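You operate a simulated robot arm through the tools that you are given. There is no shell and no other tool.

Carry out the task below with a simulated two-armed robot. There is one attempt and no reset: what you move stays moved.

## Task
Stand the tall and the short jar to soak in the plugged sink.
Fine: plug in first, so that it does not run through into the bucket; then a litre or more from the chrome tap; tap shut again. Set down upright: tall jar, short jar.
Where things are to end (x, y in the base frame): tall jar within 0.06 m of [0.49, 0.47]; short jar within 0.06 m of [0.41, 0.54].

It is judged by the outcome, as a careful person would: the job done as asked, and still so three seconds after it is handed in. It fails if anything else is knocked over, pushed out of place, dropped, spilled or broken.

## Robot
Two 7-joint arms with fingered hands on one trunk that stands fixed in place. Base frame: the origin is at the foot of the trunk, x ahead of it, y to its left, z up. Readings come in m, degrees, newtons and seconds.
The left shoulder is at [0.199, 0.125, 1.106], the right one opposite. Each reaches about 0.83 m from its shoulder. Payload 3.7 kg a hand.
The TCP of each hand is the grasp point between the finger pads, 0.025 m short of the fingertips. In the tool frame z runs along the fingers and y along their closing line. The gripper opens to 0.088 m; its body begins 0.029 m behind the TCP. The gripper is a hand of 5 fingers: y runs from the thumb to the fingers, the wrist lies at [-0.013, -0.097, -0.162] in the tool frame, and closing takes about 1.5 s.
Orientation is that of the tool frame in the base frame, as a unit quaternion [x, y, z, w]. With the fingers straight down and the wrist toward the robot, the tool's x, y and z point along [0, 1, 0], [1, 0, 0] and [0, 0, -1] of the base frame.

## Interface
- The arms move only by the tool nudge_tool. It takes "left_commands", "right_commands" or both (then of equal length, played together; a hand with none holds still); each is a list of rows, each an object of numbers (a shift or turn left out is 0, a gripper value left out holds the last): "tx", "ty", "tz": the shift along the base's x, y, z in units of 40 mm (1.0 is 40 mm); "wx", "wy", "wz": the turn, a rotation vector about the base's x, y, z in units of 6 degrees (1.0 is 6 degrees); "jaw": the finger opening in m, from 0 to 0.088. In form: [{"tx": .., "ty": .., "tz": .., "wx": .., "wy": .., "wz": .., "jaw": ..}, ...]. A call has 1 to 20 rows; each row shifts and turns the commanded pose from where the row before left it. A call with a number of a shift or a turn outside -1 to 1 is refused whole. A row lasts 0.2 s, in which the tool goes at most 0.05 m and 8.6 degrees; a call with a longer step from one row to the next is refused whole, and so is a gripper value outside its range. A pose out of reach is approached as far as the arm can. The call stops where the force on the tool passes 90 N (or 10 N more than at its start, if that is more) or the arm is blocked; 0.2 s more then pass. The fingers move at their own pace (about 0.045 m/s each) and stop on an object; they squeeze with about 33 N. The grip force told is the motor's: it shows also when the fingers shut on nothing. Time passes only in rows, and 0.2 s behind the last, so rows that do not move let the fingers close. The reply holds the time, the measured pose of the TCP, the force on the tool along the base axes, the opening and the grip force, in the units named above and with some noise, with the torque about the TCP (base axes, N m) and any sound that the robot's microphone picked up.
- Cameras (640 x 400 px; columns grow to the right, rows downward): "scene" is now at [0.3003, 0.0561, 1.2702]; the picture's right is [0.60, -0.80, 0.00], its down [-0.25, -0.19, -0.95] and it looks along [0.76, 0.57, -0.31] (base axes); focal length 214 px, centre (320, 200). "left" rides on the left gripper at [-0.059, -0.079, -0.105] in its tool frame; the picture's right is [-0.73, -0.32, 0.61], its down [0.62, -0.68, 0.38] and it looks along [0.29, 0.66, 0.70] (tool axes); focal length 234 px, centre (320, 200). "right" rides on the right gripper at [0.059, -0.079, -0.105] in its tool frame; the picture's right is [-0.73, 0.32, -0.61], its down [-0.62, -0.68, 0.38] and it looks along [-0.29, 0.66, 0.70] (tool axes); focal length 234 px, centre (320, 200). There is no depth. A picture from a camera that has moved, and an enlarged one, comes with that camera's place and axes in the base frame and with its lens.
- get_image(camera): a new picture of that camera. No time passes.
- raise_lower(by): moves the trunk up (or, below 0, down) by that many m; the arms and the scene camera ride with it, the base frame stays. It gives what a move gives, with no picture.
- preshape(shape, hand): the hand has 5 fingers and takes this shape, open, in about a second: jaw (thumb against the fingers, like two jaws); tri (thumb and two fingers); tip (a fingertip pinch); poke (one finger out to press); point (the index stretched); flat (the hand flat); cup (the hand cupped); fist (a fist). The gripper value then closes the fingers along that shape, each until it touches; the sizes above hold for jaw. It gives what a move gives, with no picture.
- turn_head(pan, tilt): turns the head with the scene camera to pan (to the left, within 80 degrees either way) and tilt (down, from -29 to 69), counted from straight ahead of the robot (the tilt from the chest, where the trunk bows). It gives what a move gives.
- close_up(camera, box): a new picture of the part [left, top, right, bottom] of that camera's present view, enlarged. No time passes.
- close_job(): hands the job in; it is judged then, once.

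Places have to be worked out from the pictures, the camera data and where the tool is seen. Open the grippers and draw the arms clear of the work before you hand the job in, unless the task says otherwise.

The tools are called as name(argument=value, ...) on one line, values as JSON. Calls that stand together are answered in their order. nudge_tool: Moves the arms, as the interface text tells. Its arguments: {"type":"object","properties":{"left_commands":{"type":"array","items":{"type":"object","properties":{"tx":{"type":"number"},"ty":{"type":"number"},"tz":{"type":"number"},"wx":{"type":"number"},"wy":{"type":"number"},"wz":{"type":"number"},"jaw":{"type":"number"}}}},"right_commands":{"type":"array","items":{"type":"object","properties":{"tx":{"type":"number"},"ty":{"type":"number"},"tz":{"type":"number"},"wx":{"type":"number"},"wy":{"type":"number"},"wz":{"type":"number"},"jaw":{"type":"number"}}}}},"required":[]} The other tools are called the same way: raise_lower (by) moves the trunk up or down; preshape (shape, hand) gives the hand a shape; turn_head (pan, tilt) turns the head that bears the scene camera; get_image (camera) takes a picture; close_up (camera, box) takes an enlarged picture of a part of a camera's view; close_job () hands the job in.

At the start:

```text
time_s: 0.0
left_ee_pos: [0.3352, 0.4384, 1.317]
left_orientation: [0.707, 0.707, 0.0, 0.001]
left_wrist_force: [0.5, 0.1, 0.1]
left_torque: [0.02, 0.03, 0.03]
left_finger_gap: 0.0879
left_grip_force: 0.0
left_shape: jaw
right_ee_pos: [0.5443, 0.0348, 1.3619]
right_orientation: [0.707, 0.707, 0.001, -0.001]
right_wrist_force: [0.1, 0.2, -0.7]
right_torque: [0.01, 0.01, -0.03]
right_finger_gap: 0.0874
right_grip_force: 0.1
right_shape: jaw
trunk travel left (down, up): [-0.132, 0.284]
head pan, tilt (commanded): [37.0, 18.4]
```

scene: 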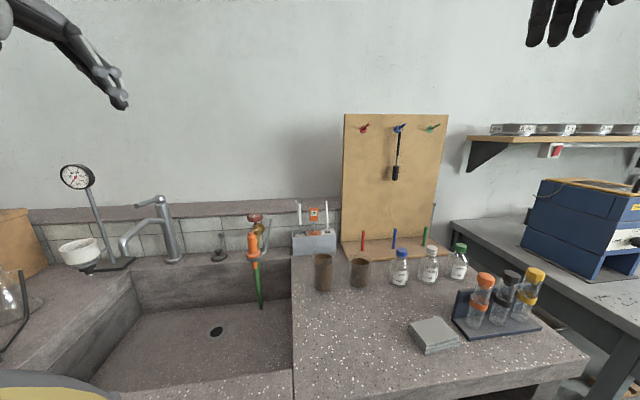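
right: 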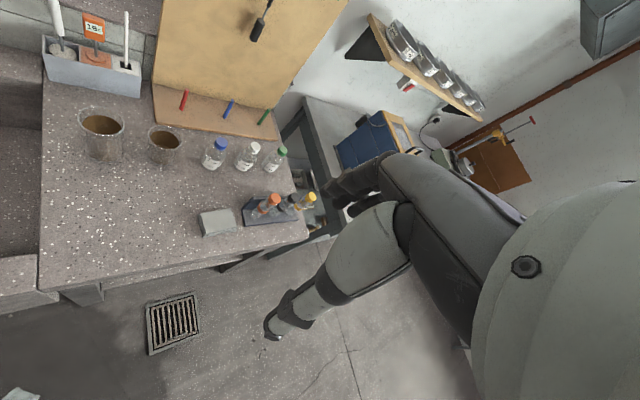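
left: 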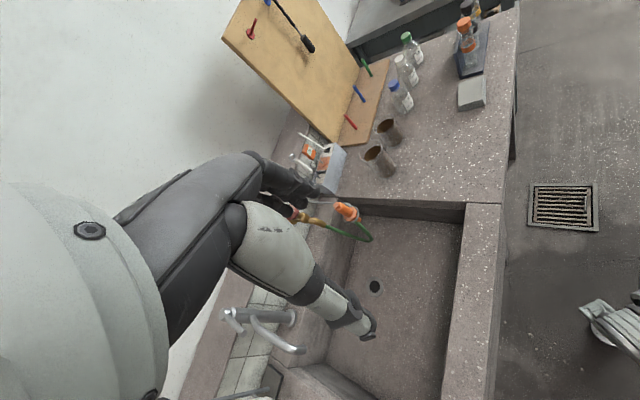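

I start by looking over the scene: the sink with its drain, the chrome tap to the left, a brass tap with a hose, two brownish jars on the counter. I take enlarged views to find the plug and the details of the tap.

close_up(camera="scene", box=[0, 150, 320, 350])

close_up(camera="scene", box=[200, 180, 400, 305])

close_up(camera="left", box=[200, 160, 520, 400])

```text
2.00 times, centred on (160, 250) of scene
camera zoom: at [0.3003, 0.0561, 1.2702], right [0.6, -0.8, 0.0], down [-0.25, -0.19, -0.95], along [0.76, 0.57, -0.31], focal length 429 px, centre (640, 100)
```

zoom: 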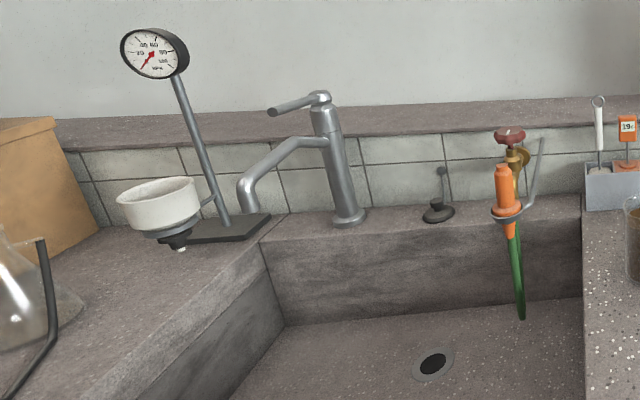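

```text
3.20 times, centred on (300, 242) of scene
camera zoom: at [0.3003, 0.0561, 1.2702], right [0.6, -0.8, 0.0], down [-0.25, -0.19, -0.95], along [0.76, 0.57, -0.31], focal length 686 px, centre (384, 64)
```

zoom: 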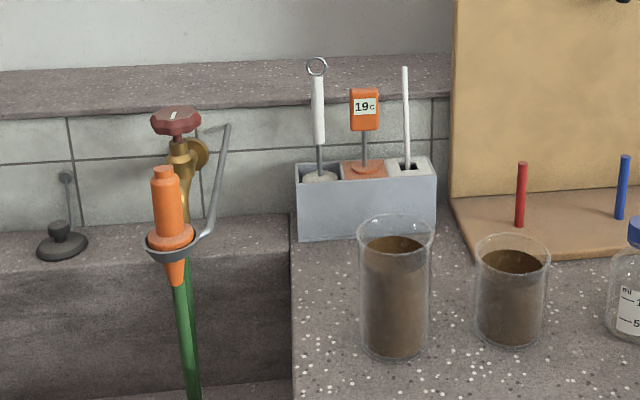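

```text
1.67 times, centred on (360, 280) of left
camera zoom: at [0.256, 0.379, 1.4217], right [-0.32, -0.73, -0.61], down [-0.68, 0.62, -0.38], along [0.66, 0.29, -0.7], focal length 390 px, centre (253, 67)
```

zoom: 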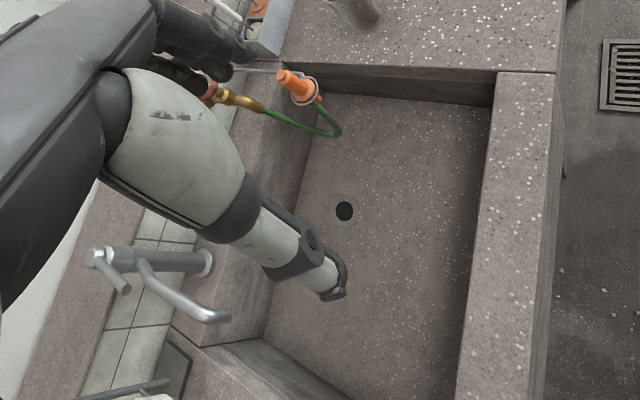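

The drain triangulates to about (0.526, 0.661, 0.625), and the ledge and counter to about z 0.82. The plug seems to be on the ledge near (0.62, 0.76). I turn the head for a better view of the sink, tap and jars.

turn_head(pan=56, tilt=30)

get_image(camera="scene")

close_up(camera="scene", box=[180, 60, 420, 210])

close_up(camera="scene", box=[340, 90, 580, 240])

```text
time_s: 0.8
left_ee_pos: [0.3348, 0.4389, 1.3173]
left_orientation: [0.707, 0.707, 0.0, 0.0]
left_wrist_force: [0.4, 0.3, -1.8]
left_torque: [-0.01, 0.03, 0.0]
left_finger_gap: 0.0879
left_grip_force: 0.1
left_shape: jaw
right_ee_pos: [0.5447, 0.0342, 1.3629]
right_orientation: [0.707, 0.707, 0.001, 0.0]
right_wrist_force: [0.6, 1.3, -0.6]
right_torque: [0.01, 0.0, 0.01]
right_finger_gap: 0.0876
right_grip_force: 0.0
right_shape: jaw
trunk travel left (down, up): [-0.132, 0.284]
head pan, tilt (commanded): [56.0, 30.0]
```

```text
taken
camera scene: at [0.2764, 0.0748, 1.2515], right [0.83, -0.56, 0.0], down [-0.28, -0.41, -0.87], along [0.48, 0.72, -0.5], focal length 214 px, centre (320, 200)
```

scene: 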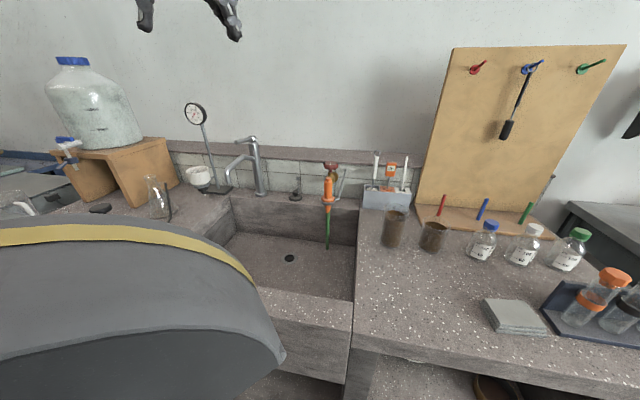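

```text
2.67 times, centred on (300, 135) of scene
camera zoom: at [0.2764, 0.0748, 1.2515], right [0.83, -0.56, 0.0], down [-0.28, -0.41, -0.87], along [0.48, 0.72, -0.5], focal length 572 px, centre (373, 373)
```

zoom: 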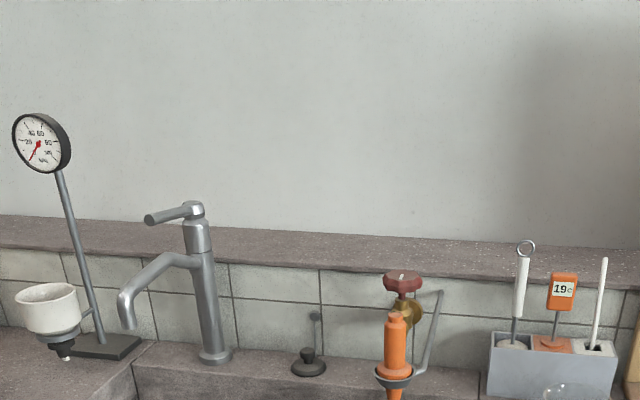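

```text
2.67 times, centred on (460, 165) of scene
camera zoom: at [0.2764, 0.0748, 1.2515], right [0.83, -0.56, 0.0], down [-0.28, -0.41, -0.87], along [0.48, 0.72, -0.5], focal length 572 px, centre (-53, 293)
```

zoom: 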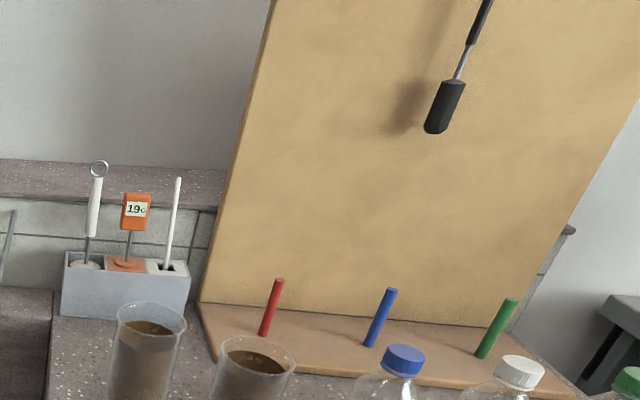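

The jars seem nearly full of brown content, so I'll keep them upright. I bring the left hand over the area in front of the plug, high and clear of the tap, yawing it so the wrist trails toward the shoulder. Then I look with the wrist camera.

nudge_tool(left_commands=[{"tx": 0.5, "ty": 0.4, "tz": -0.4, "wz": 0.8}, {"tx": 0.5, "ty": 0.4, "tz": -0.4, "wz": 0.8}, {"tx": 0.5, "ty": 0.4, "tz": -0.4, "wz": 0.8}, {"tx": 0.5, "ty": 0.4, "tz": -0.4, "wz": 0.8}, {"tx": 0.5, "ty": 0.4, "tz": -0.4, "wz": 0.8}, {"tx": 0.5, "ty": 0.4, "tz": -0.4, "wz": 0.8}, {"tx": 0.5, "ty": 0.4, "tz": -0.4, "wz": 0.8}, {"tx": 0.5, "ty": 0.4, "tz": -0.4, "wz": 0.8}, {"tx": 0.5, "ty": 0.4, "tz": -0.4, "wz": 0.8}, {"tx": 0.5, "ty": 0.4, "tz": -0.4, "wz": 0.8}])

get_image(camera="left")

get_image(camera="scene")

```text
time_s: 3.0
left_ee_pos: [0.5369, 0.5991, 1.1555]
left_orientation: [0.357, 0.934, -0.001, 0.0]
left_wrist_force: [-0.3, 0.4, 0.1]
left_torque: [-0.02, 0.03, -0.03]
left_finger_gap: 0.0876
left_grip_force: 0.2
left_shape: jaw
right_ee_pos: [0.5443, 0.0346, 1.3617]
right_orientation: [0.707, 0.707, -0.002, -0.001]
right_wrist_force: [-0.2, 0.5, -0.3]
right_torque: [-0.01, 0.03, 0.0]
right_finger_gap: 0.0877
right_grip_force: 0.1
right_shape: jaw
trunk travel left (down, up): [-0.132, 0.284]
head pan, tilt (commanded): [56.0, 30.0]
```

```text
taken
camera left: at [0.5272, 0.5002, 1.2599], right [0.32, -0.73, -0.61], down [-0.92, -0.09, -0.38], along [0.22, 0.68, -0.7], focal length 234 px, centre (320, 200)
```

left: 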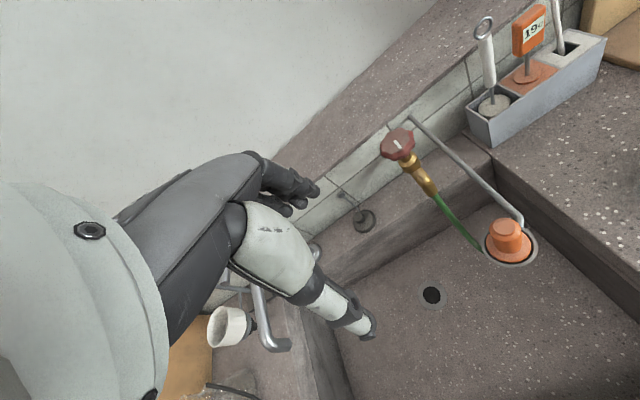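

```text
taken
camera scene: at [0.2773, 0.0753, 1.251], right [0.83, -0.56, 0.0], down [-0.28, -0.41, -0.87], along [0.48, 0.72, -0.5], focal length 214 px, centre (320, 200)
```

scene: 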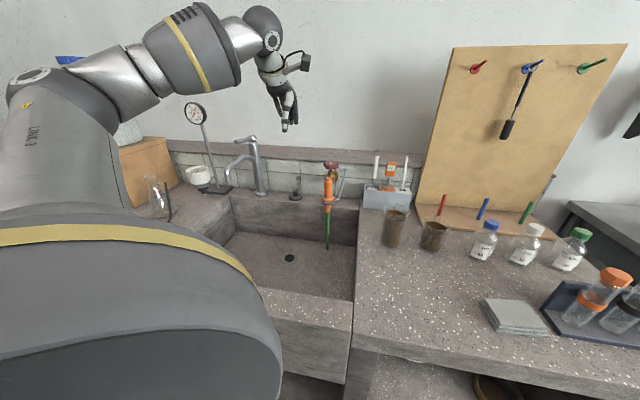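

The plug is visible in the wrist view. I enlarge it in both cameras to triangulate it accurately.

close_up(camera="left", box=[320, 180, 480, 280])

close_up(camera="scene", box=[230, 140, 350, 215])

close_up(camera="left", box=[180, 230, 340, 400])

```text
4.00 times, centred on (400, 230) of left
camera zoom: at [0.5272, 0.5002, 1.2599], right [0.32, -0.73, -0.61], down [-0.92, -0.09, -0.38], along [0.22, 0.68, -0.7], focal length 937 px, centre (0, 80)
```

zoom: 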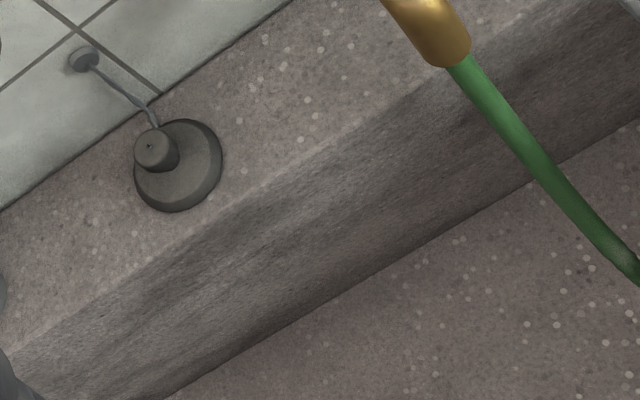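

```text
5.33 times, centred on (290, 178) of scene
camera zoom: at [0.2773, 0.0753, 1.251], right [0.83, -0.56, 0.0], down [-0.28, -0.41, -0.87], along [0.48, 0.72, -0.5], focal length 1144 px, centre (480, 320)
```

zoom: 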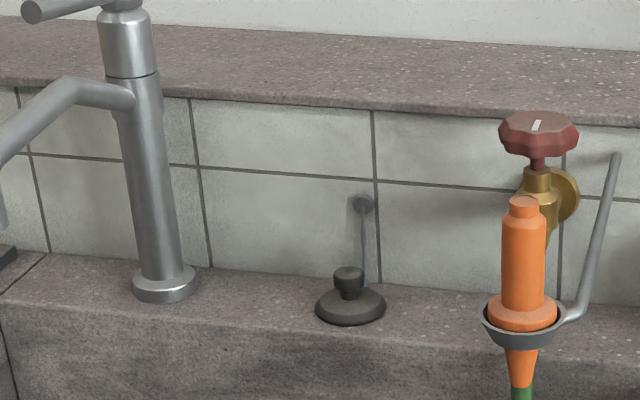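

```text
2.35 times, centred on (260, 315) of left
camera zoom: at [0.5272, 0.5002, 1.2599], right [0.32, -0.73, -0.61], down [-0.92, -0.09, -0.38], along [0.22, 0.68, -0.7], focal length 551 px, centre (461, -71)
```

zoom: 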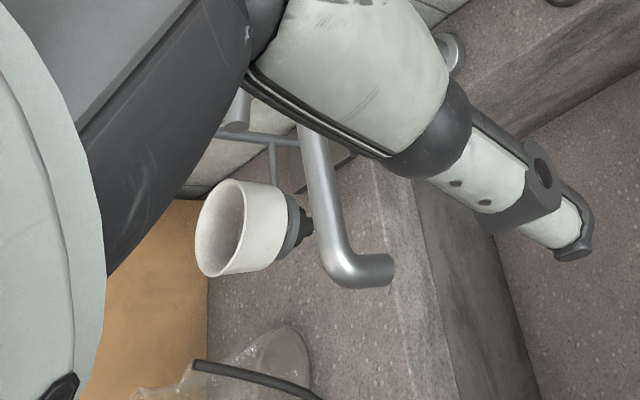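

The plug triangulates to about (0.632, 0.783), with its disc centre at z ≈ 0.812 and knob top at ≈ 0.84. I check how the hand looks from the scene camera before planning the grasp close to the wall.

close_up(camera="scene", box=[220, 0, 340, 140])

get_image(camera="right")

```text
2.86 times, centred on (280, 70) of scene
camera zoom: at [0.2773, 0.0753, 1.251], right [0.83, -0.56, 0.0], down [-0.28, -0.41, -0.87], along [0.48, 0.72, -0.5], focal length 613 px, centre (434, 571)
```

zoom: 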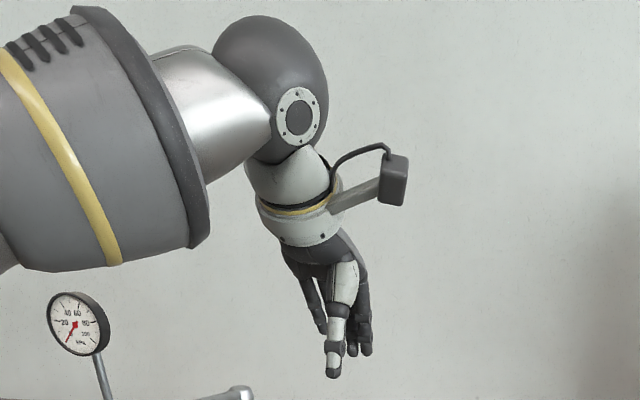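

```text
taken
camera right: at [0.4677, 0.0949, 1.467], right [0.32, -0.73, 0.61], down [-0.68, -0.62, -0.38], along [0.66, -0.29, -0.7], focal length 234 px, centre (320, 200)
```

right: 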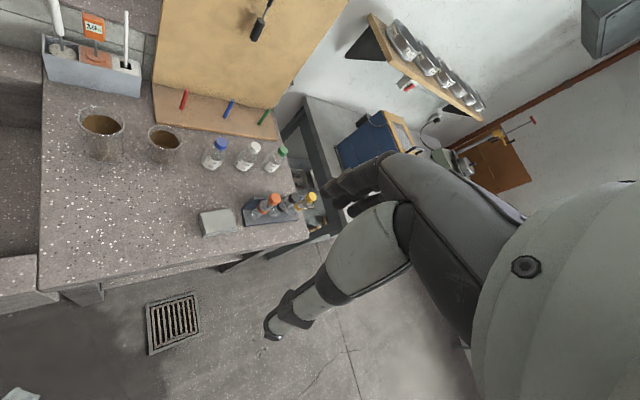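

The wall is only about 4 cm behind the plug, and the orange nozzle stands near (0.61, 0.52, 0.97), so I keep clear of it. I narrow the fingers, tilt the hand 20° so the fingertips lead, and go above the plug to z ≈ 0.93.

nudge_tool(left_commands=[{"tx": 0.27, "ty": 0.54, "tz": -0.6, "wx": 0.31, "wy": -0.279, "jaw": 0.05}, {"tx": 0.27, "ty": 0.54, "tz": -0.6, "wx": 0.31, "wy": -0.279}, {"tx": 0.27, "ty": 0.54, "tz": -0.6, "wx": 0.31, "wy": -0.279}, {"tx": 0.27, "ty": 0.54, "tz": -0.6, "wx": 0.31, "wy": -0.279}, {"tx": 0.27, "ty": 0.54, "tz": -0.6, "wx": 0.31, "wy": -0.279}, {"tx": 0.27, "ty": 0.54, "tz": -0.6, "wx": 0.31, "wy": -0.279}, {"tx": 0.27, "ty": 0.54, "tz": -0.6, "wx": 0.31, "wy": -0.279}, {"tx": 0.27, "ty": 0.54, "tz": -0.6, "wx": 0.31, "wy": -0.279}])

get_image(camera="left")

get_image(camera="scene")

```text
time_s: 4.8
left_ee_pos: [0.6229, 0.7733, 0.9633]
left_orientation: [0.353, 0.919, 0.162, 0.061]
left_wrist_force: [0.7, 0.1, 0.2]
left_torque: [-0.01, 0.0, 0.0]
left_finger_gap: 0.0505
left_grip_force: 0.1
left_shape: jaw
right_ee_pos: [0.5447, 0.0342, 1.3612]
right_orientation: [0.707, 0.707, -0.001, -0.002]
right_wrist_force: [0.8, -0.2, 0.5]
right_torque: [-0.01, 0.03, -0.02]
right_finger_gap: 0.0879
right_grip_force: 0.0
right_shape: jaw
trunk travel left (down, up): [-0.132, 0.284]
head pan, tilt (commanded): [56.0, 30.0]
```

```text
taken
camera left: at [0.5922, 0.6503, 1.0349], right [0.47, -0.56, -0.68], down [-0.8, 0.04, -0.59], along [0.36, 0.83, -0.43], focal length 234 px, centre (320, 200)
```

left: 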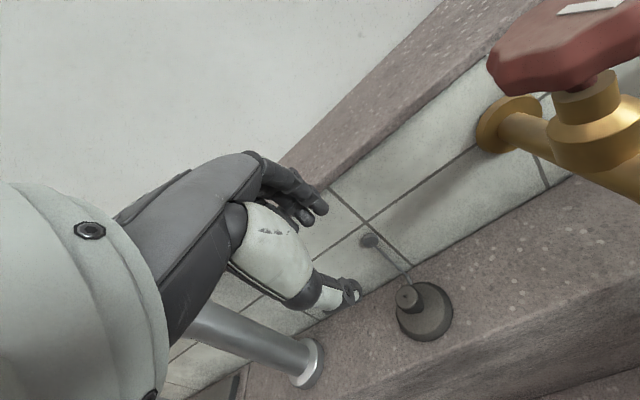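

```text
taken
camera scene: at [0.2773, 0.0755, 1.251], right [0.83, -0.56, 0.0], down [-0.28, -0.41, -0.87], along [0.48, 0.72, -0.5], focal length 214 px, centre (320, 200)
```

scene: 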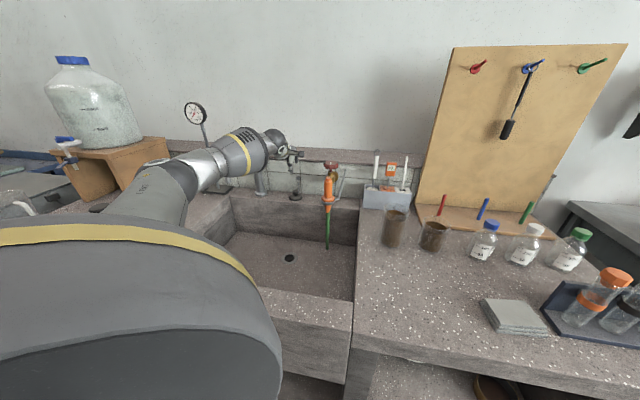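

The plug position is confirmed at (0.633, 0.782), with the knob top at z ≈ 0.843. I halve the tilt so both pads sit level on the knob, and descend to z ≈ 0.87 with a 0.046 opening.

nudge_tool(left_commands=[{"tx": 0.07, "ty": 0.06, "tz": -0.6, "wx": -0.41, "wy": 0.372, "jaw": 0.046}, {"tx": 0.07, "ty": 0.06, "tz": -0.6, "wx": -0.41, "wy": 0.372}, {"tx": 0.06, "ty": 0.05, "tz": -0.6, "wx": -0.41, "wy": 0.372}, {"tz": -0.5}])

get_image(camera="left")

close_up(camera="scene", box=[230, 120, 390, 220])

```text
time_s: 5.8
left_ee_pos: [0.6308, 0.7777, 0.8733]
left_orientation: [0.357, 0.93, 0.081, 0.032]
left_wrist_force: [-0.2, -0.2, 0.7]
left_torque: [-0.01, 0.01, -0.02]
left_finger_gap: 0.0465
left_grip_force: 0.1
left_shape: jaw
right_ee_pos: [0.5448, 0.0338, 1.3627]
right_orientation: [0.708, 0.706, -0.001, 0.0]
right_wrist_force: [0.6, 0.0, 0.5]
right_torque: [-0.04, -0.03, 0.0]
right_finger_gap: 0.0876
right_grip_force: 0.1
right_shape: jaw
trunk travel left (down, up): [-0.132, 0.284]
head pan, tilt (commanded): [56.0, 30.0]
```

```text
taken
camera left: at [0.609, 0.6663, 0.9619], right [0.4, -0.64, -0.65], down [-0.87, -0.03, -0.5], along [0.3, 0.76, -0.57], focal length 234 px, centre (320, 200)
```

left: 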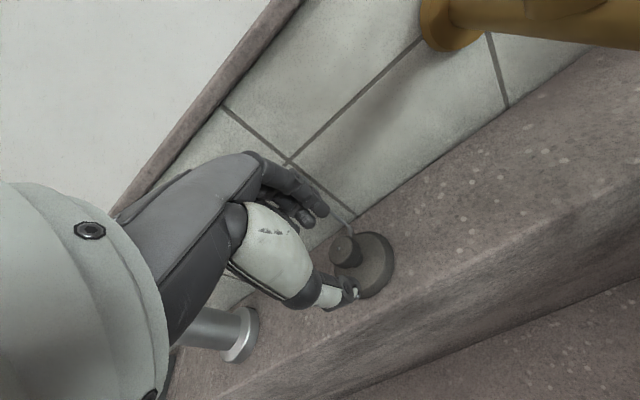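

```text
4.00 times, centred on (310, 170) of scene
camera zoom: at [0.2765, 0.075, 1.2514], right [0.83, -0.56, 0.0], down [-0.28, -0.41, -0.87], along [0.48, 0.72, -0.5], focal length 858 px, centre (360, 320)
```

zoom: 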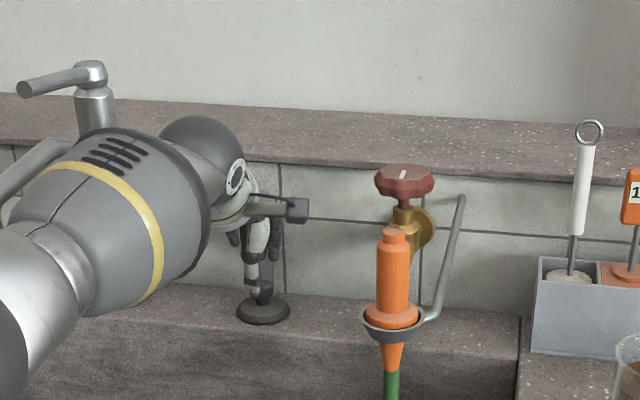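

The hand is right above the plug. I enlarge the wrist view to check the alignment before closing.

close_up(camera="left", box=[270, 170, 430, 320])

```text
2.67 times, centred on (350, 245) of left
camera zoom: at [0.609, 0.6663, 0.9619], right [0.4, -0.64, -0.65], down [-0.87, -0.03, -0.5], along [0.3, 0.76, -0.57], focal length 624 px, centre (240, 80)
```

zoom: 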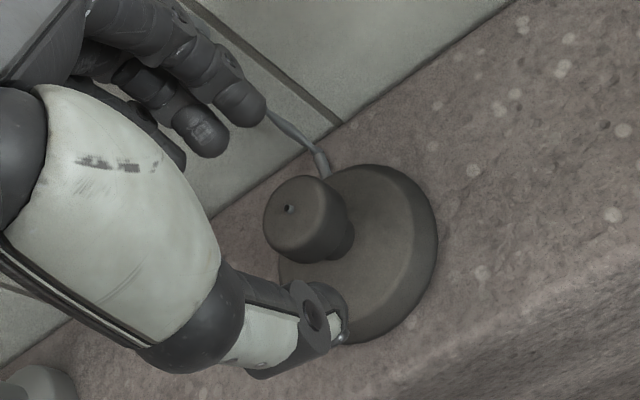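

The knob lies at (0.634, 0.782), within a few mm of the grasp line. I descend 24 mm and read the force.

nudge_tool(left_commands=[{"tx": 0.04, "ty": 0.06, "tz": -0.3}, {"tz": -0.3}, {}])

close_up(camera="left", box=[270, 170, 430, 320])

close_up(camera="scene", box=[270, 160, 330, 210])

```text
time_s: 6.6
left_ee_pos: [0.6319, 0.7811, 0.8485]
left_orientation: [0.357, 0.93, 0.081, 0.032]
left_wrist_force: [0.2, 0.3, -0.1]
left_torque: [0.02, 0.0, -0.01]
left_finger_gap: 0.0467
left_grip_force: 0.0
left_shape: jaw
right_ee_pos: [0.5444, 0.035, 1.3608]
right_orientation: [0.707, 0.707, 0.001, 0.0]
right_wrist_force: [0.4, -0.6, 0.3]
right_torque: [-0.04, -0.01, 0.03]
right_finger_gap: 0.0877
right_grip_force: 0.0
right_shape: jaw
trunk travel left (down, up): [-0.132, 0.284]
head pan, tilt (commanded): [56.0, 30.0]
```

```text
2.67 times, centred on (350, 245) of left
camera zoom: at [0.6102, 0.6692, 0.9381], right [0.4, -0.64, -0.65], down [-0.87, -0.03, -0.5], along [0.3, 0.77, -0.57], focal length 624 px, centre (240, 80)
```

zoom: 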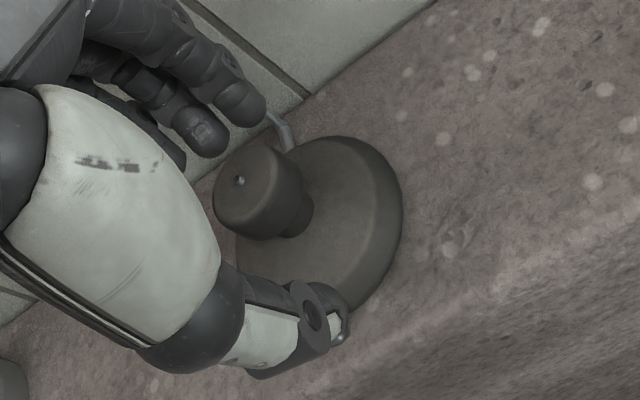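

```text
8.00 times, centred on (300, 185) of scene
camera zoom: at [0.2763, 0.0748, 1.2515], right [0.83, -0.56, 0.0], down [-0.28, -0.41, -0.87], along [0.48, 0.72, -0.5], focal length 1716 px, centre (480, 320)
```

zoom: 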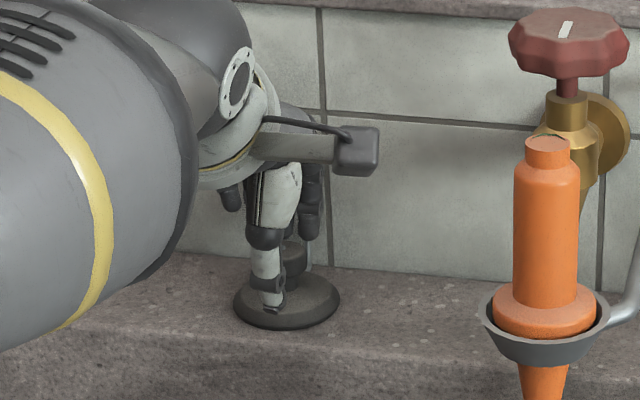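

No contact force and the knob is between thumb and fingers. I close the fingers.

nudge_tool(left_commands=[{"jaw": 0.0}, {"jaw": 0.0}, {"jaw": 0.0}, {"jaw": 0.0}, {"jaw": 0.0}, {"jaw": 0.0}, {"jaw": 0.0}, {"jaw": 0.0}])

close_up(camera="left", box=[270, 170, 430, 320])

close_up(camera="scene", box=[270, 160, 330, 210])

```text
time_s: 8.4
left_ee_pos: [0.6325, 0.7811, 0.8506]
left_orientation: [0.357, 0.93, 0.082, 0.031]
left_wrist_force: [0.1, -0.5, 2.5]
left_torque: [0.05, -0.01, -0.01]
left_finger_gap: 0.0165
left_grip_force: 33.0
left_shape: jaw
right_ee_pos: [0.5442, 0.0343, 1.3623]
right_orientation: [0.707, 0.707, 0.0, 0.0]
right_wrist_force: [-0.4, 0.0, 0.5]
right_torque: [0.0, -0.05, 0.0]
right_finger_gap: 0.0876
right_grip_force: 0.2
right_shape: jaw
trunk travel left (down, up): [-0.132, 0.284]
head pan, tilt (commanded): [56.0, 30.0]
```

```text
2.67 times, centred on (350, 245) of left
camera zoom: at [0.6101, 0.6689, 0.9386], right [0.4, -0.64, -0.65], down [-0.87, -0.03, -0.5], along [0.3, 0.77, -0.57], focal length 624 px, centre (240, 80)
```

zoom: 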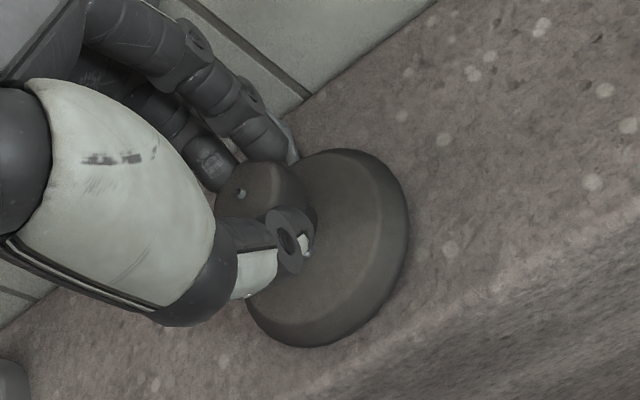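

```text
8.00 times, centred on (300, 185) of scene
camera zoom: at [0.2761, 0.0745, 1.2515], right [0.83, -0.56, 0.0], down [-0.28, -0.41, -0.87], along [0.48, 0.72, -0.5], focal length 1716 px, centre (480, 320)
```

zoom: 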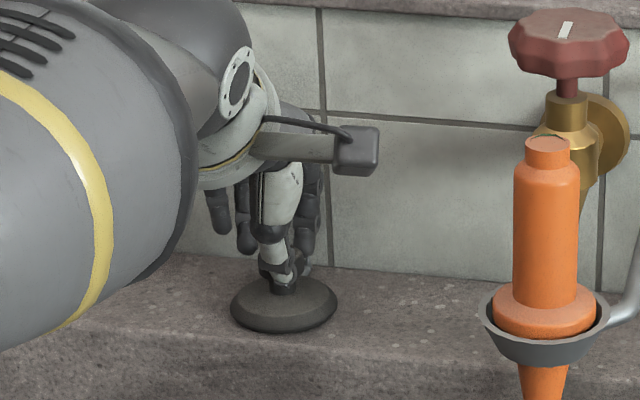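

The knob is gripped at a 16.5 mm gap. I lift a little and check that the plug comes along.

nudge_tool(left_commands=[{"tz": 0.4}, {"tz": 0.5}, {"tz": 0.5}, {}])

close_up(camera="left", box=[230, 150, 470, 350])

close_up(camera="scene", box=[250, 140, 340, 210])

```text
time_s: 9.4
left_ee_pos: [0.6328, 0.7823, 0.9052]
left_orientation: [0.357, 0.93, 0.081, 0.032]
left_wrist_force: [-0.5, 0.8, -0.5]
left_torque: [0.04, 0.03, -0.01]
left_finger_gap: 0.0156
left_grip_force: 32.8
left_shape: jaw
right_ee_pos: [0.5452, 0.0359, 1.3616]
right_orientation: [0.707, 0.707, 0.0, 0.0]
right_wrist_force: [-0.6, -0.1, 0.1]
right_torque: [0.01, 0.0, 0.03]
right_finger_gap: 0.0876
right_grip_force: 0.1
right_shape: jaw
trunk travel left (down, up): [-0.132, 0.284]
head pan, tilt (commanded): [56.0, 30.0]
```

```text
2.00 times, centred on (350, 250) of left
camera zoom: at [0.611, 0.6691, 0.9945], right [0.4, -0.64, -0.65], down [-0.87, -0.03, -0.5], along [0.3, 0.77, -0.57], focal length 468 px, centre (260, 100)
```

zoom: 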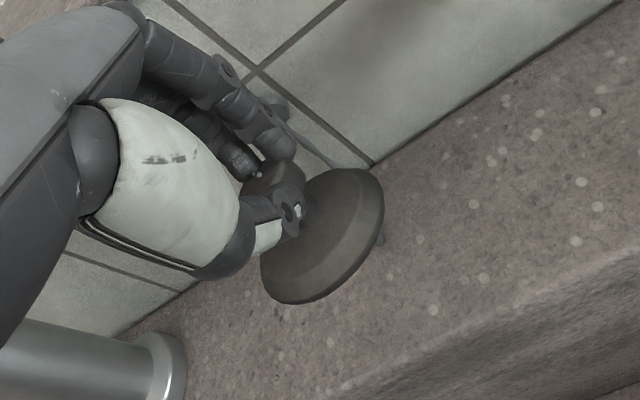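

```text
5.71 times, centred on (295, 175) of scene
camera zoom: at [0.2766, 0.075, 1.2513], right [0.83, -0.56, 0.0], down [-0.28, -0.41, -0.87], along [0.48, 0.72, -0.5], focal length 1226 px, centre (463, 343)
```

zoom: 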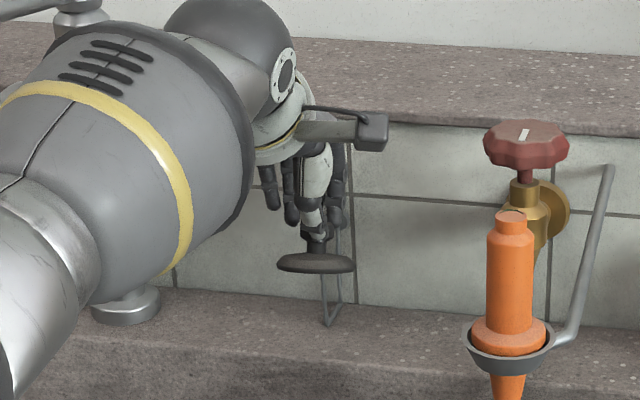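

The plug is held but hangs tilted by about 14° (far edge low). I turn the hand to straight down and press the plug lightly flat on the ledge again, so that it sits level in the grip.

nudge_tool(left_commands=[{"wx": -0.41, "wy": 0.372}, {"wx": -0.41, "wy": 0.372}, {"wx": -0.41, "wy": 0.372}, {"tz": -0.4}, {"tz": -0.4}, {"tz": -0.25}, {}])

close_up(camera="left", box=[230, 150, 470, 350])

close_up(camera="scene", box=[250, 140, 340, 210])

```text
time_s: 11.0
left_ee_pos: [0.633, 0.7815, 0.8634]
left_orientation: [0.358, 0.934, 0.001, 0.0]
left_wrist_force: [0.2, 0.1, 0.4]
left_torque: [0.01, -0.01, -0.03]
left_finger_gap: 0.0155
left_grip_force: 33.1
left_shape: jaw
right_ee_pos: [0.5441, 0.0347, 1.3624]
right_orientation: [0.707, 0.707, 0.0, -0.001]
right_wrist_force: [0.4, -0.6, -0.5]
right_torque: [-0.03, 0.02, -0.01]
right_finger_gap: 0.0879
right_grip_force: 0.0
right_shape: jaw
trunk travel left (down, up): [-0.132, 0.284]
head pan, tilt (commanded): [56.0, 30.0]
```

```text
2.00 times, centred on (350, 250) of left
camera zoom: at [0.622, 0.6816, 0.9677], right [0.32, -0.72, -0.61], down [-0.92, -0.09, -0.38], along [0.22, 0.68, -0.69], focal length 468 px, centre (260, 100)
```

zoom: 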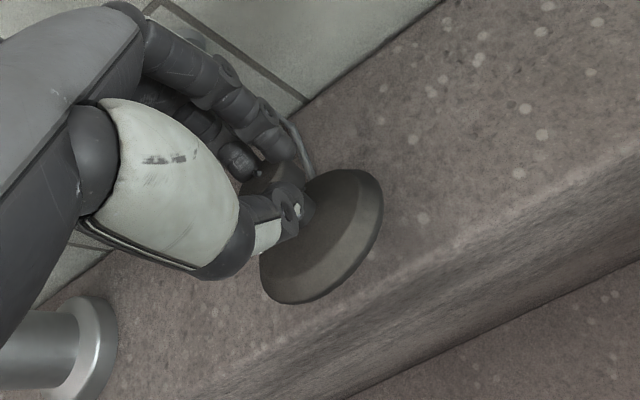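

```text
5.71 times, centred on (295, 175) of scene
camera zoom: at [0.2763, 0.0749, 1.2514], right [0.83, -0.56, 0.0], down [-0.28, -0.41, -0.87], along [0.48, 0.72, -0.5], focal length 1226 px, centre (463, 343)
```

zoom: 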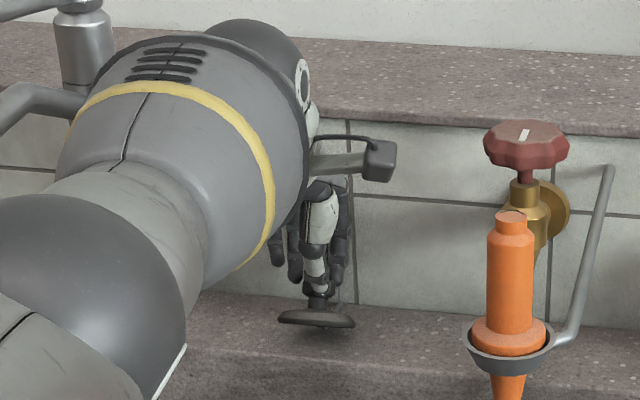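

Reach is fine straight down, and the plug hovers with its near edge raised. I lower about 14 mm in small steps and read the force.

nudge_tool(left_commands=[{"tz": -0.15}, {"tz": -0.12}, {"tz": -0.1}, {}])

close_up(camera="scene", box=[250, 140, 340, 210])

close_up(camera="left", box=[230, 150, 470, 350])

```text
time_s: 12.0
left_ee_pos: [0.6314, 0.7799, 0.8583]
left_orientation: [0.359, 0.933, 0.007, 0.003]
left_wrist_force: [-0.1, -7.0, 36.7]
left_torque: [0.26, -0.22, -0.03]
left_finger_gap: 0.0181
left_grip_force: 33.2
left_shape: jaw
right_ee_pos: [0.5397, 0.0287, 1.365]
right_orientation: [0.707, 0.708, 0.003, 0.0]
right_wrist_force: [0.4, -0.3, -0.2]
right_torque: [0.02, -0.01, -0.01]
right_finger_gap: 0.0877
right_grip_force: 0.0
right_shape: jaw
trunk travel left (down, up): [-0.132, 0.284]
head pan, tilt (commanded): [56.0, 30.0]
```

```text
5.71 times, centred on (295, 175) of scene
camera zoom: at [0.2724, 0.0701, 1.2532], right [0.83, -0.56, 0.0], down [-0.28, -0.41, -0.87], along [0.49, 0.72, -0.5], focal length 1226 px, centre (463, 343)
```

zoom: 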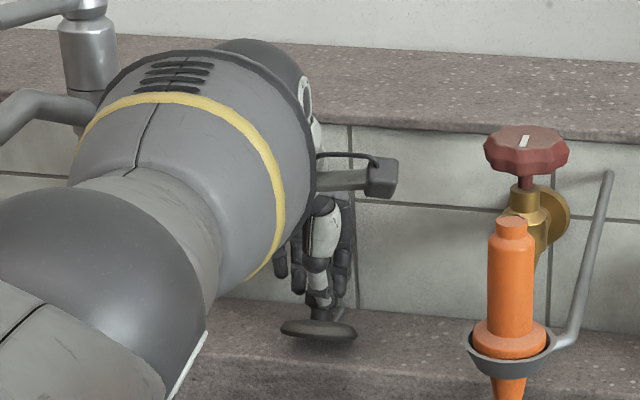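

```text
2.00 times, centred on (350, 250) of left
camera zoom: at [0.6201, 0.6783, 0.9621], right [0.33, -0.72, -0.61], down [-0.91, -0.08, -0.4], along [0.23, 0.69, -0.69], focal length 468 px, centre (260, 100)
```

zoom: 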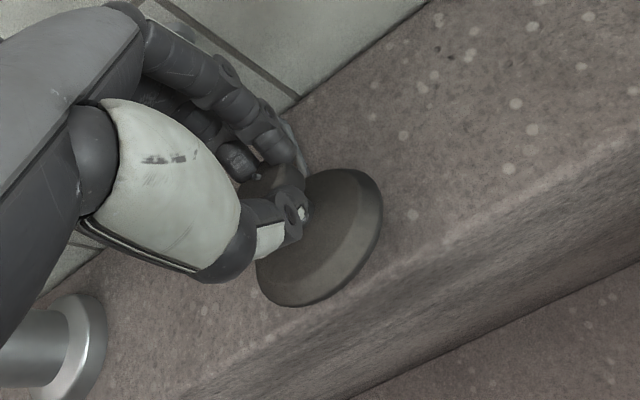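

The plug stays stiff in the grip under 37 N, so pressing isn't the way. I relieve the pressure, open to let it settle flat on the ledge, and regrip straight down.

nudge_tool(left_commands=[{"tz": 0.2}, {}, {"jaw": 0.03}, {"jaw": 0.046}, {"jaw": 0.046}, {"jaw": 0.046}])

close_up(camera="scene", box=[250, 140, 340, 210])

close_up(camera="left", box=[230, 150, 470, 350])

```text
time_s: 13.4
left_ee_pos: [0.6321, 0.7813, 0.8543]
left_orientation: [0.359, 0.933, 0.001, -0.001]
left_wrist_force: [0.3, -0.1, 0.6]
left_torque: [-0.03, 0.0, -0.01]
left_finger_gap: 0.0456
left_grip_force: 0.1
left_shape: jaw
right_ee_pos: [0.5445, 0.0353, 1.3629]
right_orientation: [0.707, 0.707, -0.001, 0.0]
right_wrist_force: [-0.1, 0.0, -1.1]
right_torque: [-0.02, 0.01, 0.02]
right_finger_gap: 0.0877
right_grip_force: 0.1
right_shape: jaw
trunk travel left (down, up): [-0.132, 0.284]
head pan, tilt (commanded): [56.0, 30.0]
```

```text
5.71 times, centred on (295, 175) of scene
camera zoom: at [0.2769, 0.0748, 1.2512], right [0.83, -0.56, 0.0], down [-0.28, -0.41, -0.87], along [0.48, 0.72, -0.5], focal length 1226 px, centre (463, 343)
```

zoom: 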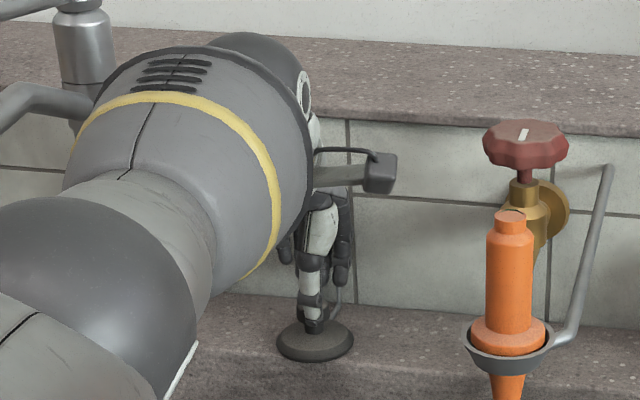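

```text
2.00 times, centred on (350, 250) of left
camera zoom: at [0.6224, 0.6813, 0.9597], right [0.32, -0.72, -0.61], down [-0.92, -0.09, -0.38], along [0.22, 0.68, -0.7], focal length 468 px, centre (260, 100)
```

zoom: 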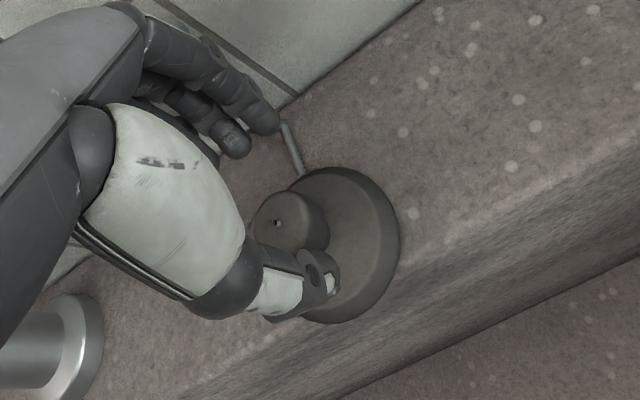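

The plug lies flat now, with the knob at about (0.6245, 0.771). I centre the grasp on it, lower 8 mm and close again.

nudge_tool(left_commands=[{"tx": -0.18, "ty": -0.24}, {"tz": -0.2}, {}, {"jaw": 0.0}, {"jaw": 0.0}, {"jaw": 0.0}, {"jaw": 0.0}, {"jaw": 0.0}, {"jaw": 0.0}, {"jaw": 0.0}])

close_up(camera="left", box=[230, 150, 470, 350])

close_up(camera="scene", box=[250, 140, 340, 210])

```text
time_s: 15.6
left_ee_pos: [0.6248, 0.7716, 0.8478]
left_orientation: [0.359, 0.933, 0.001, -0.001]
left_wrist_force: [0.6, 0.0, 1.2]
left_torque: [0.03, -0.06, -0.03]
left_finger_gap: 0.0131
left_grip_force: 32.6
left_shape: jaw
right_ee_pos: [0.5451, 0.0348, 1.3623]
right_orientation: [0.707, 0.707, 0.001, 0.0]
right_wrist_force: [0.7, -0.3, 0.3]
right_torque: [0.0, 0.0, 0.03]
right_finger_gap: 0.0876
right_grip_force: 0.1
right_shape: jaw
trunk travel left (down, up): [-0.132, 0.284]
head pan, tilt (commanded): [56.0, 30.0]
```

```text
2.00 times, centred on (350, 250) of left
camera zoom: at [0.6147, 0.6718, 0.9526], right [0.32, -0.72, -0.61], down [-0.92, -0.09, -0.38], along [0.22, 0.68, -0.69], focal length 468 px, centre (260, 100)
```

zoom: 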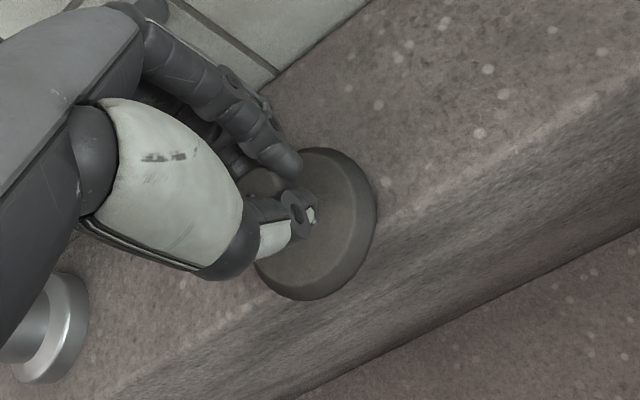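

```text
5.71 times, centred on (295, 175) of scene
camera zoom: at [0.2764, 0.0748, 1.2514], right [0.83, -0.56, 0.0], down [-0.28, -0.41, -0.87], along [0.48, 0.72, -0.5], focal length 1226 px, centre (463, 343)
```

zoom: 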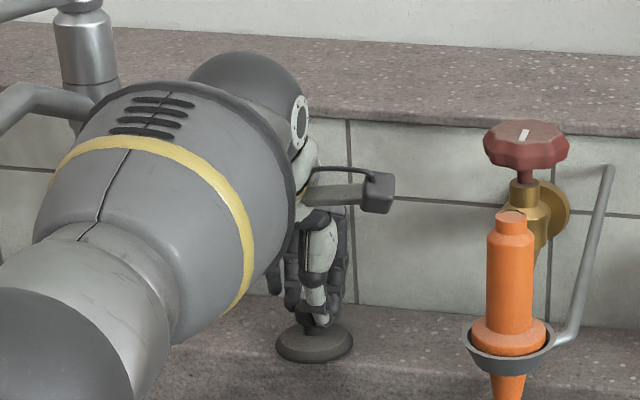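

Gripped at 13 mm. I lift a little and look at how the plug hangs.

nudge_tool(left_commands=[{"tz": 0.4}, {"tz": 0.6}, {"tz": 0.6}, {}])

close_up(camera="left", box=[230, 150, 470, 350])

close_up(camera="scene", box=[250, 140, 340, 210])

```text
time_s: 16.6
left_ee_pos: [0.6249, 0.7726, 0.9135]
left_orientation: [0.358, 0.934, 0.001, 0.0]
left_wrist_force: [0.3, 1.0, -0.3]
left_torque: [-0.04, 0.02, 0.0]
left_finger_gap: 0.013
left_grip_force: 33.5
left_shape: jaw
right_ee_pos: [0.5446, 0.0355, 1.3626]
right_orientation: [0.707, 0.707, 0.0, -0.001]
right_wrist_force: [-0.3, 0.7, 0.3]
right_torque: [0.01, 0.01, 0.02]
right_finger_gap: 0.0877
right_grip_force: 0.0
right_shape: jaw
trunk travel left (down, up): [-0.132, 0.284]
head pan, tilt (commanded): [56.0, 30.0]
```

```text
2.00 times, centred on (350, 250) of left
camera zoom: at [0.6144, 0.673, 1.0169], right [0.32, -0.72, -0.61], down [-0.92, -0.09, -0.38], along [0.22, 0.68, -0.69], focal length 468 px, centre (260, 100)
```

zoom: 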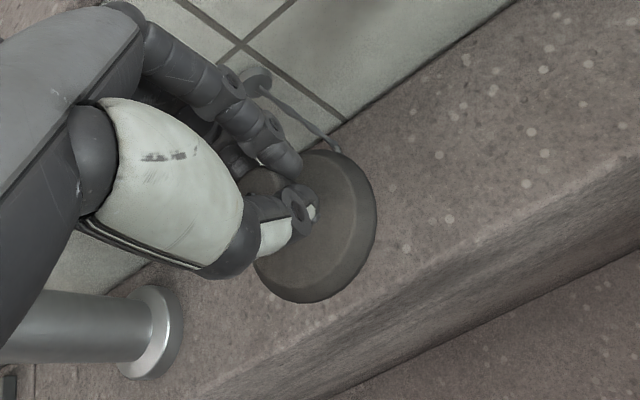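

```text
5.71 times, centred on (295, 175) of scene
camera zoom: at [0.2766, 0.0751, 1.2513], right [0.83, -0.56, 0.0], down [-0.28, -0.41, -0.87], along [0.48, 0.72, -0.5], focal length 1226 px, centre (463, 343)
```

zoom: 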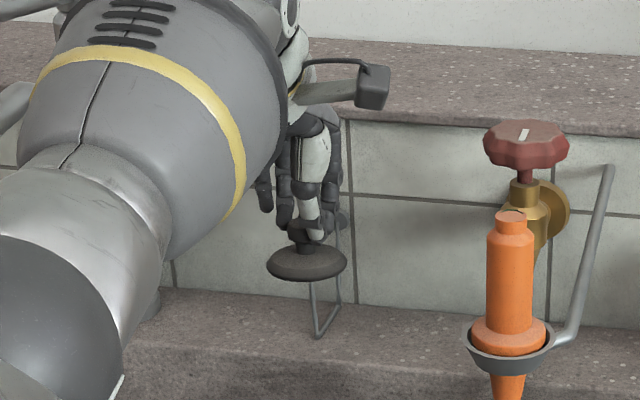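

The plug now hangs nearly level. I move it back off the ledge toward a point above the drain (0.527, 0.661) at this height, then raise the trunk so the forearm will come down steeper over the front rim.

nudge_tool(left_commands=[{"tx": -0.61, "ty": -0.7}, {"tx": -0.61, "ty": -0.7}, {"tx": -0.61, "ty": -0.7}, {"tx": -0.61, "ty": -0.7}, {}])

raise_lower(by=0.12)

get_image(camera="left")

get_image(camera="scene")

```text
time_s: 17.8
left_ee_pos: [0.5269, 0.6599, 0.9115]
left_orientation: [0.357, 0.934, 0.001, 0.0]
left_wrist_force: [-0.3, 0.5, -0.9]
left_torque: [0.0, 0.03, 0.01]
left_finger_gap: 0.01
left_grip_force: 32.9
left_shape: jaw
right_ee_pos: [0.5444, 0.0364, 1.3636]
right_orientation: [0.707, 0.707, -0.001, 0.0]
right_wrist_force: [0.2, 0.3, 1.0]
right_torque: [-0.01, -0.01, -0.01]
right_finger_gap: 0.0877
right_grip_force: 0.1
right_shape: jaw
trunk travel left (down, up): [-0.132, 0.284]
head pan, tilt (commanded): [56.0, 30.0]
```

```text
time_s: 19.3
left_ee_pos: [0.5277, 0.6595, 1.0312]
left_orientation: [0.358, 0.934, 0.0, -0.002]
left_wrist_force: [0.3, 0.2, -0.9]
left_torque: [0.02, -0.01, 0.03]
left_finger_gap: 0.0096
left_grip_force: 33.0
left_shape: jaw
right_ee_pos: [0.547, 0.0352, 1.481]
right_orientation: [0.707, 0.707, -0.002, 0.0]
right_wrist_force: [0.1, -0.5, 0.4]
right_torque: [0.0, 0.02, -0.02]
right_finger_gap: 0.0877
right_grip_force: 0.1
right_shape: jaw
trunk travel left (down, up): [-0.252, 0.164]
head pan, tilt (commanded): [56.0, 30.0]
```

```text
taken
camera left: at [0.5183, 0.5599, 1.135], right [0.32, -0.72, -0.61], down [-0.92, -0.09, -0.38], along [0.22, 0.68, -0.7], focal length 234 px, centre (320, 200)
```

left: 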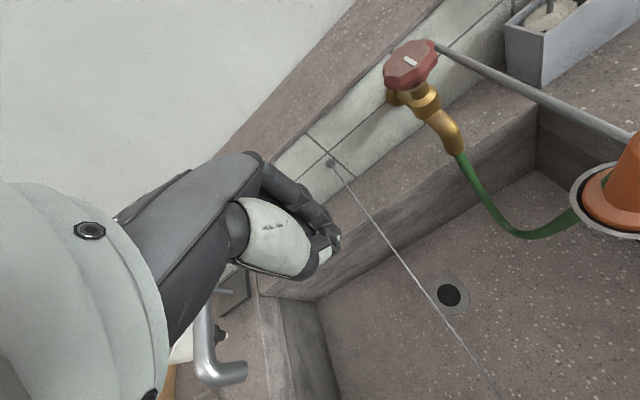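

```text
taken
camera scene: at [0.1518, 0.075, 1.383], right [0.83, -0.56, 0.0], down [-0.28, -0.41, -0.87], along [0.48, 0.72, -0.5], focal length 214 px, centre (320, 200)
```

scene: 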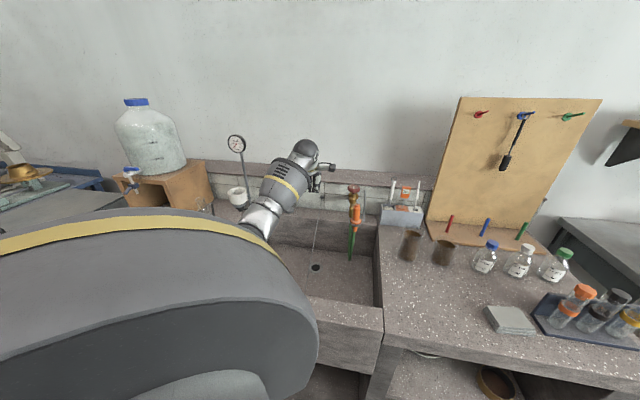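

The grip gap fell to 10 mm: the plug slipped out during the move, and the chain runs down into the sink. I look for where the plug lies now.

close_up(camera="scene", box=[250, 180, 400, 300])

close_up(camera="left", box=[320, 240, 540, 400])

```text
3.33 times, centred on (325, 240) of scene
camera zoom: at [0.1518, 0.075, 1.383], right [0.83, -0.56, 0.0], down [-0.28, -0.41, -0.87], along [0.48, 0.72, -0.5], focal length 715 px, centre (303, 67)
```

zoom: 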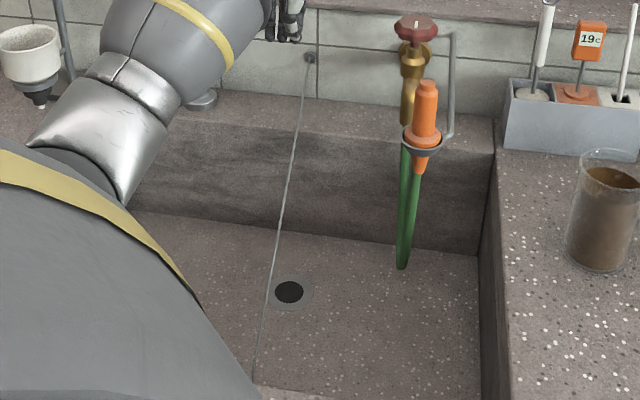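

```text
2.50 times, centred on (430, 320) of left
camera zoom: at [0.5183, 0.5599, 1.135], right [0.32, -0.72, -0.61], down [-0.92, -0.09, -0.38], along [0.22, 0.68, -0.7], focal length 585 px, centre (45, -100)
```

zoom: 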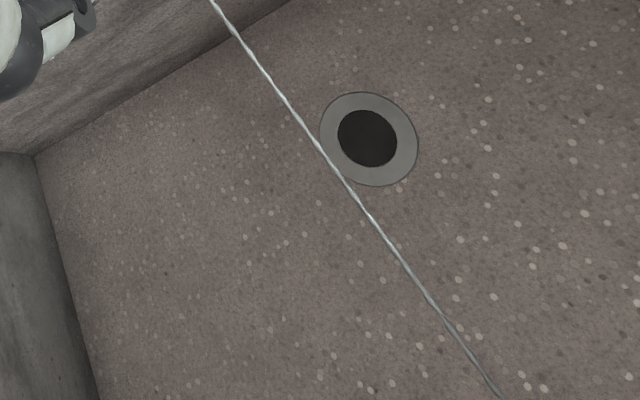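

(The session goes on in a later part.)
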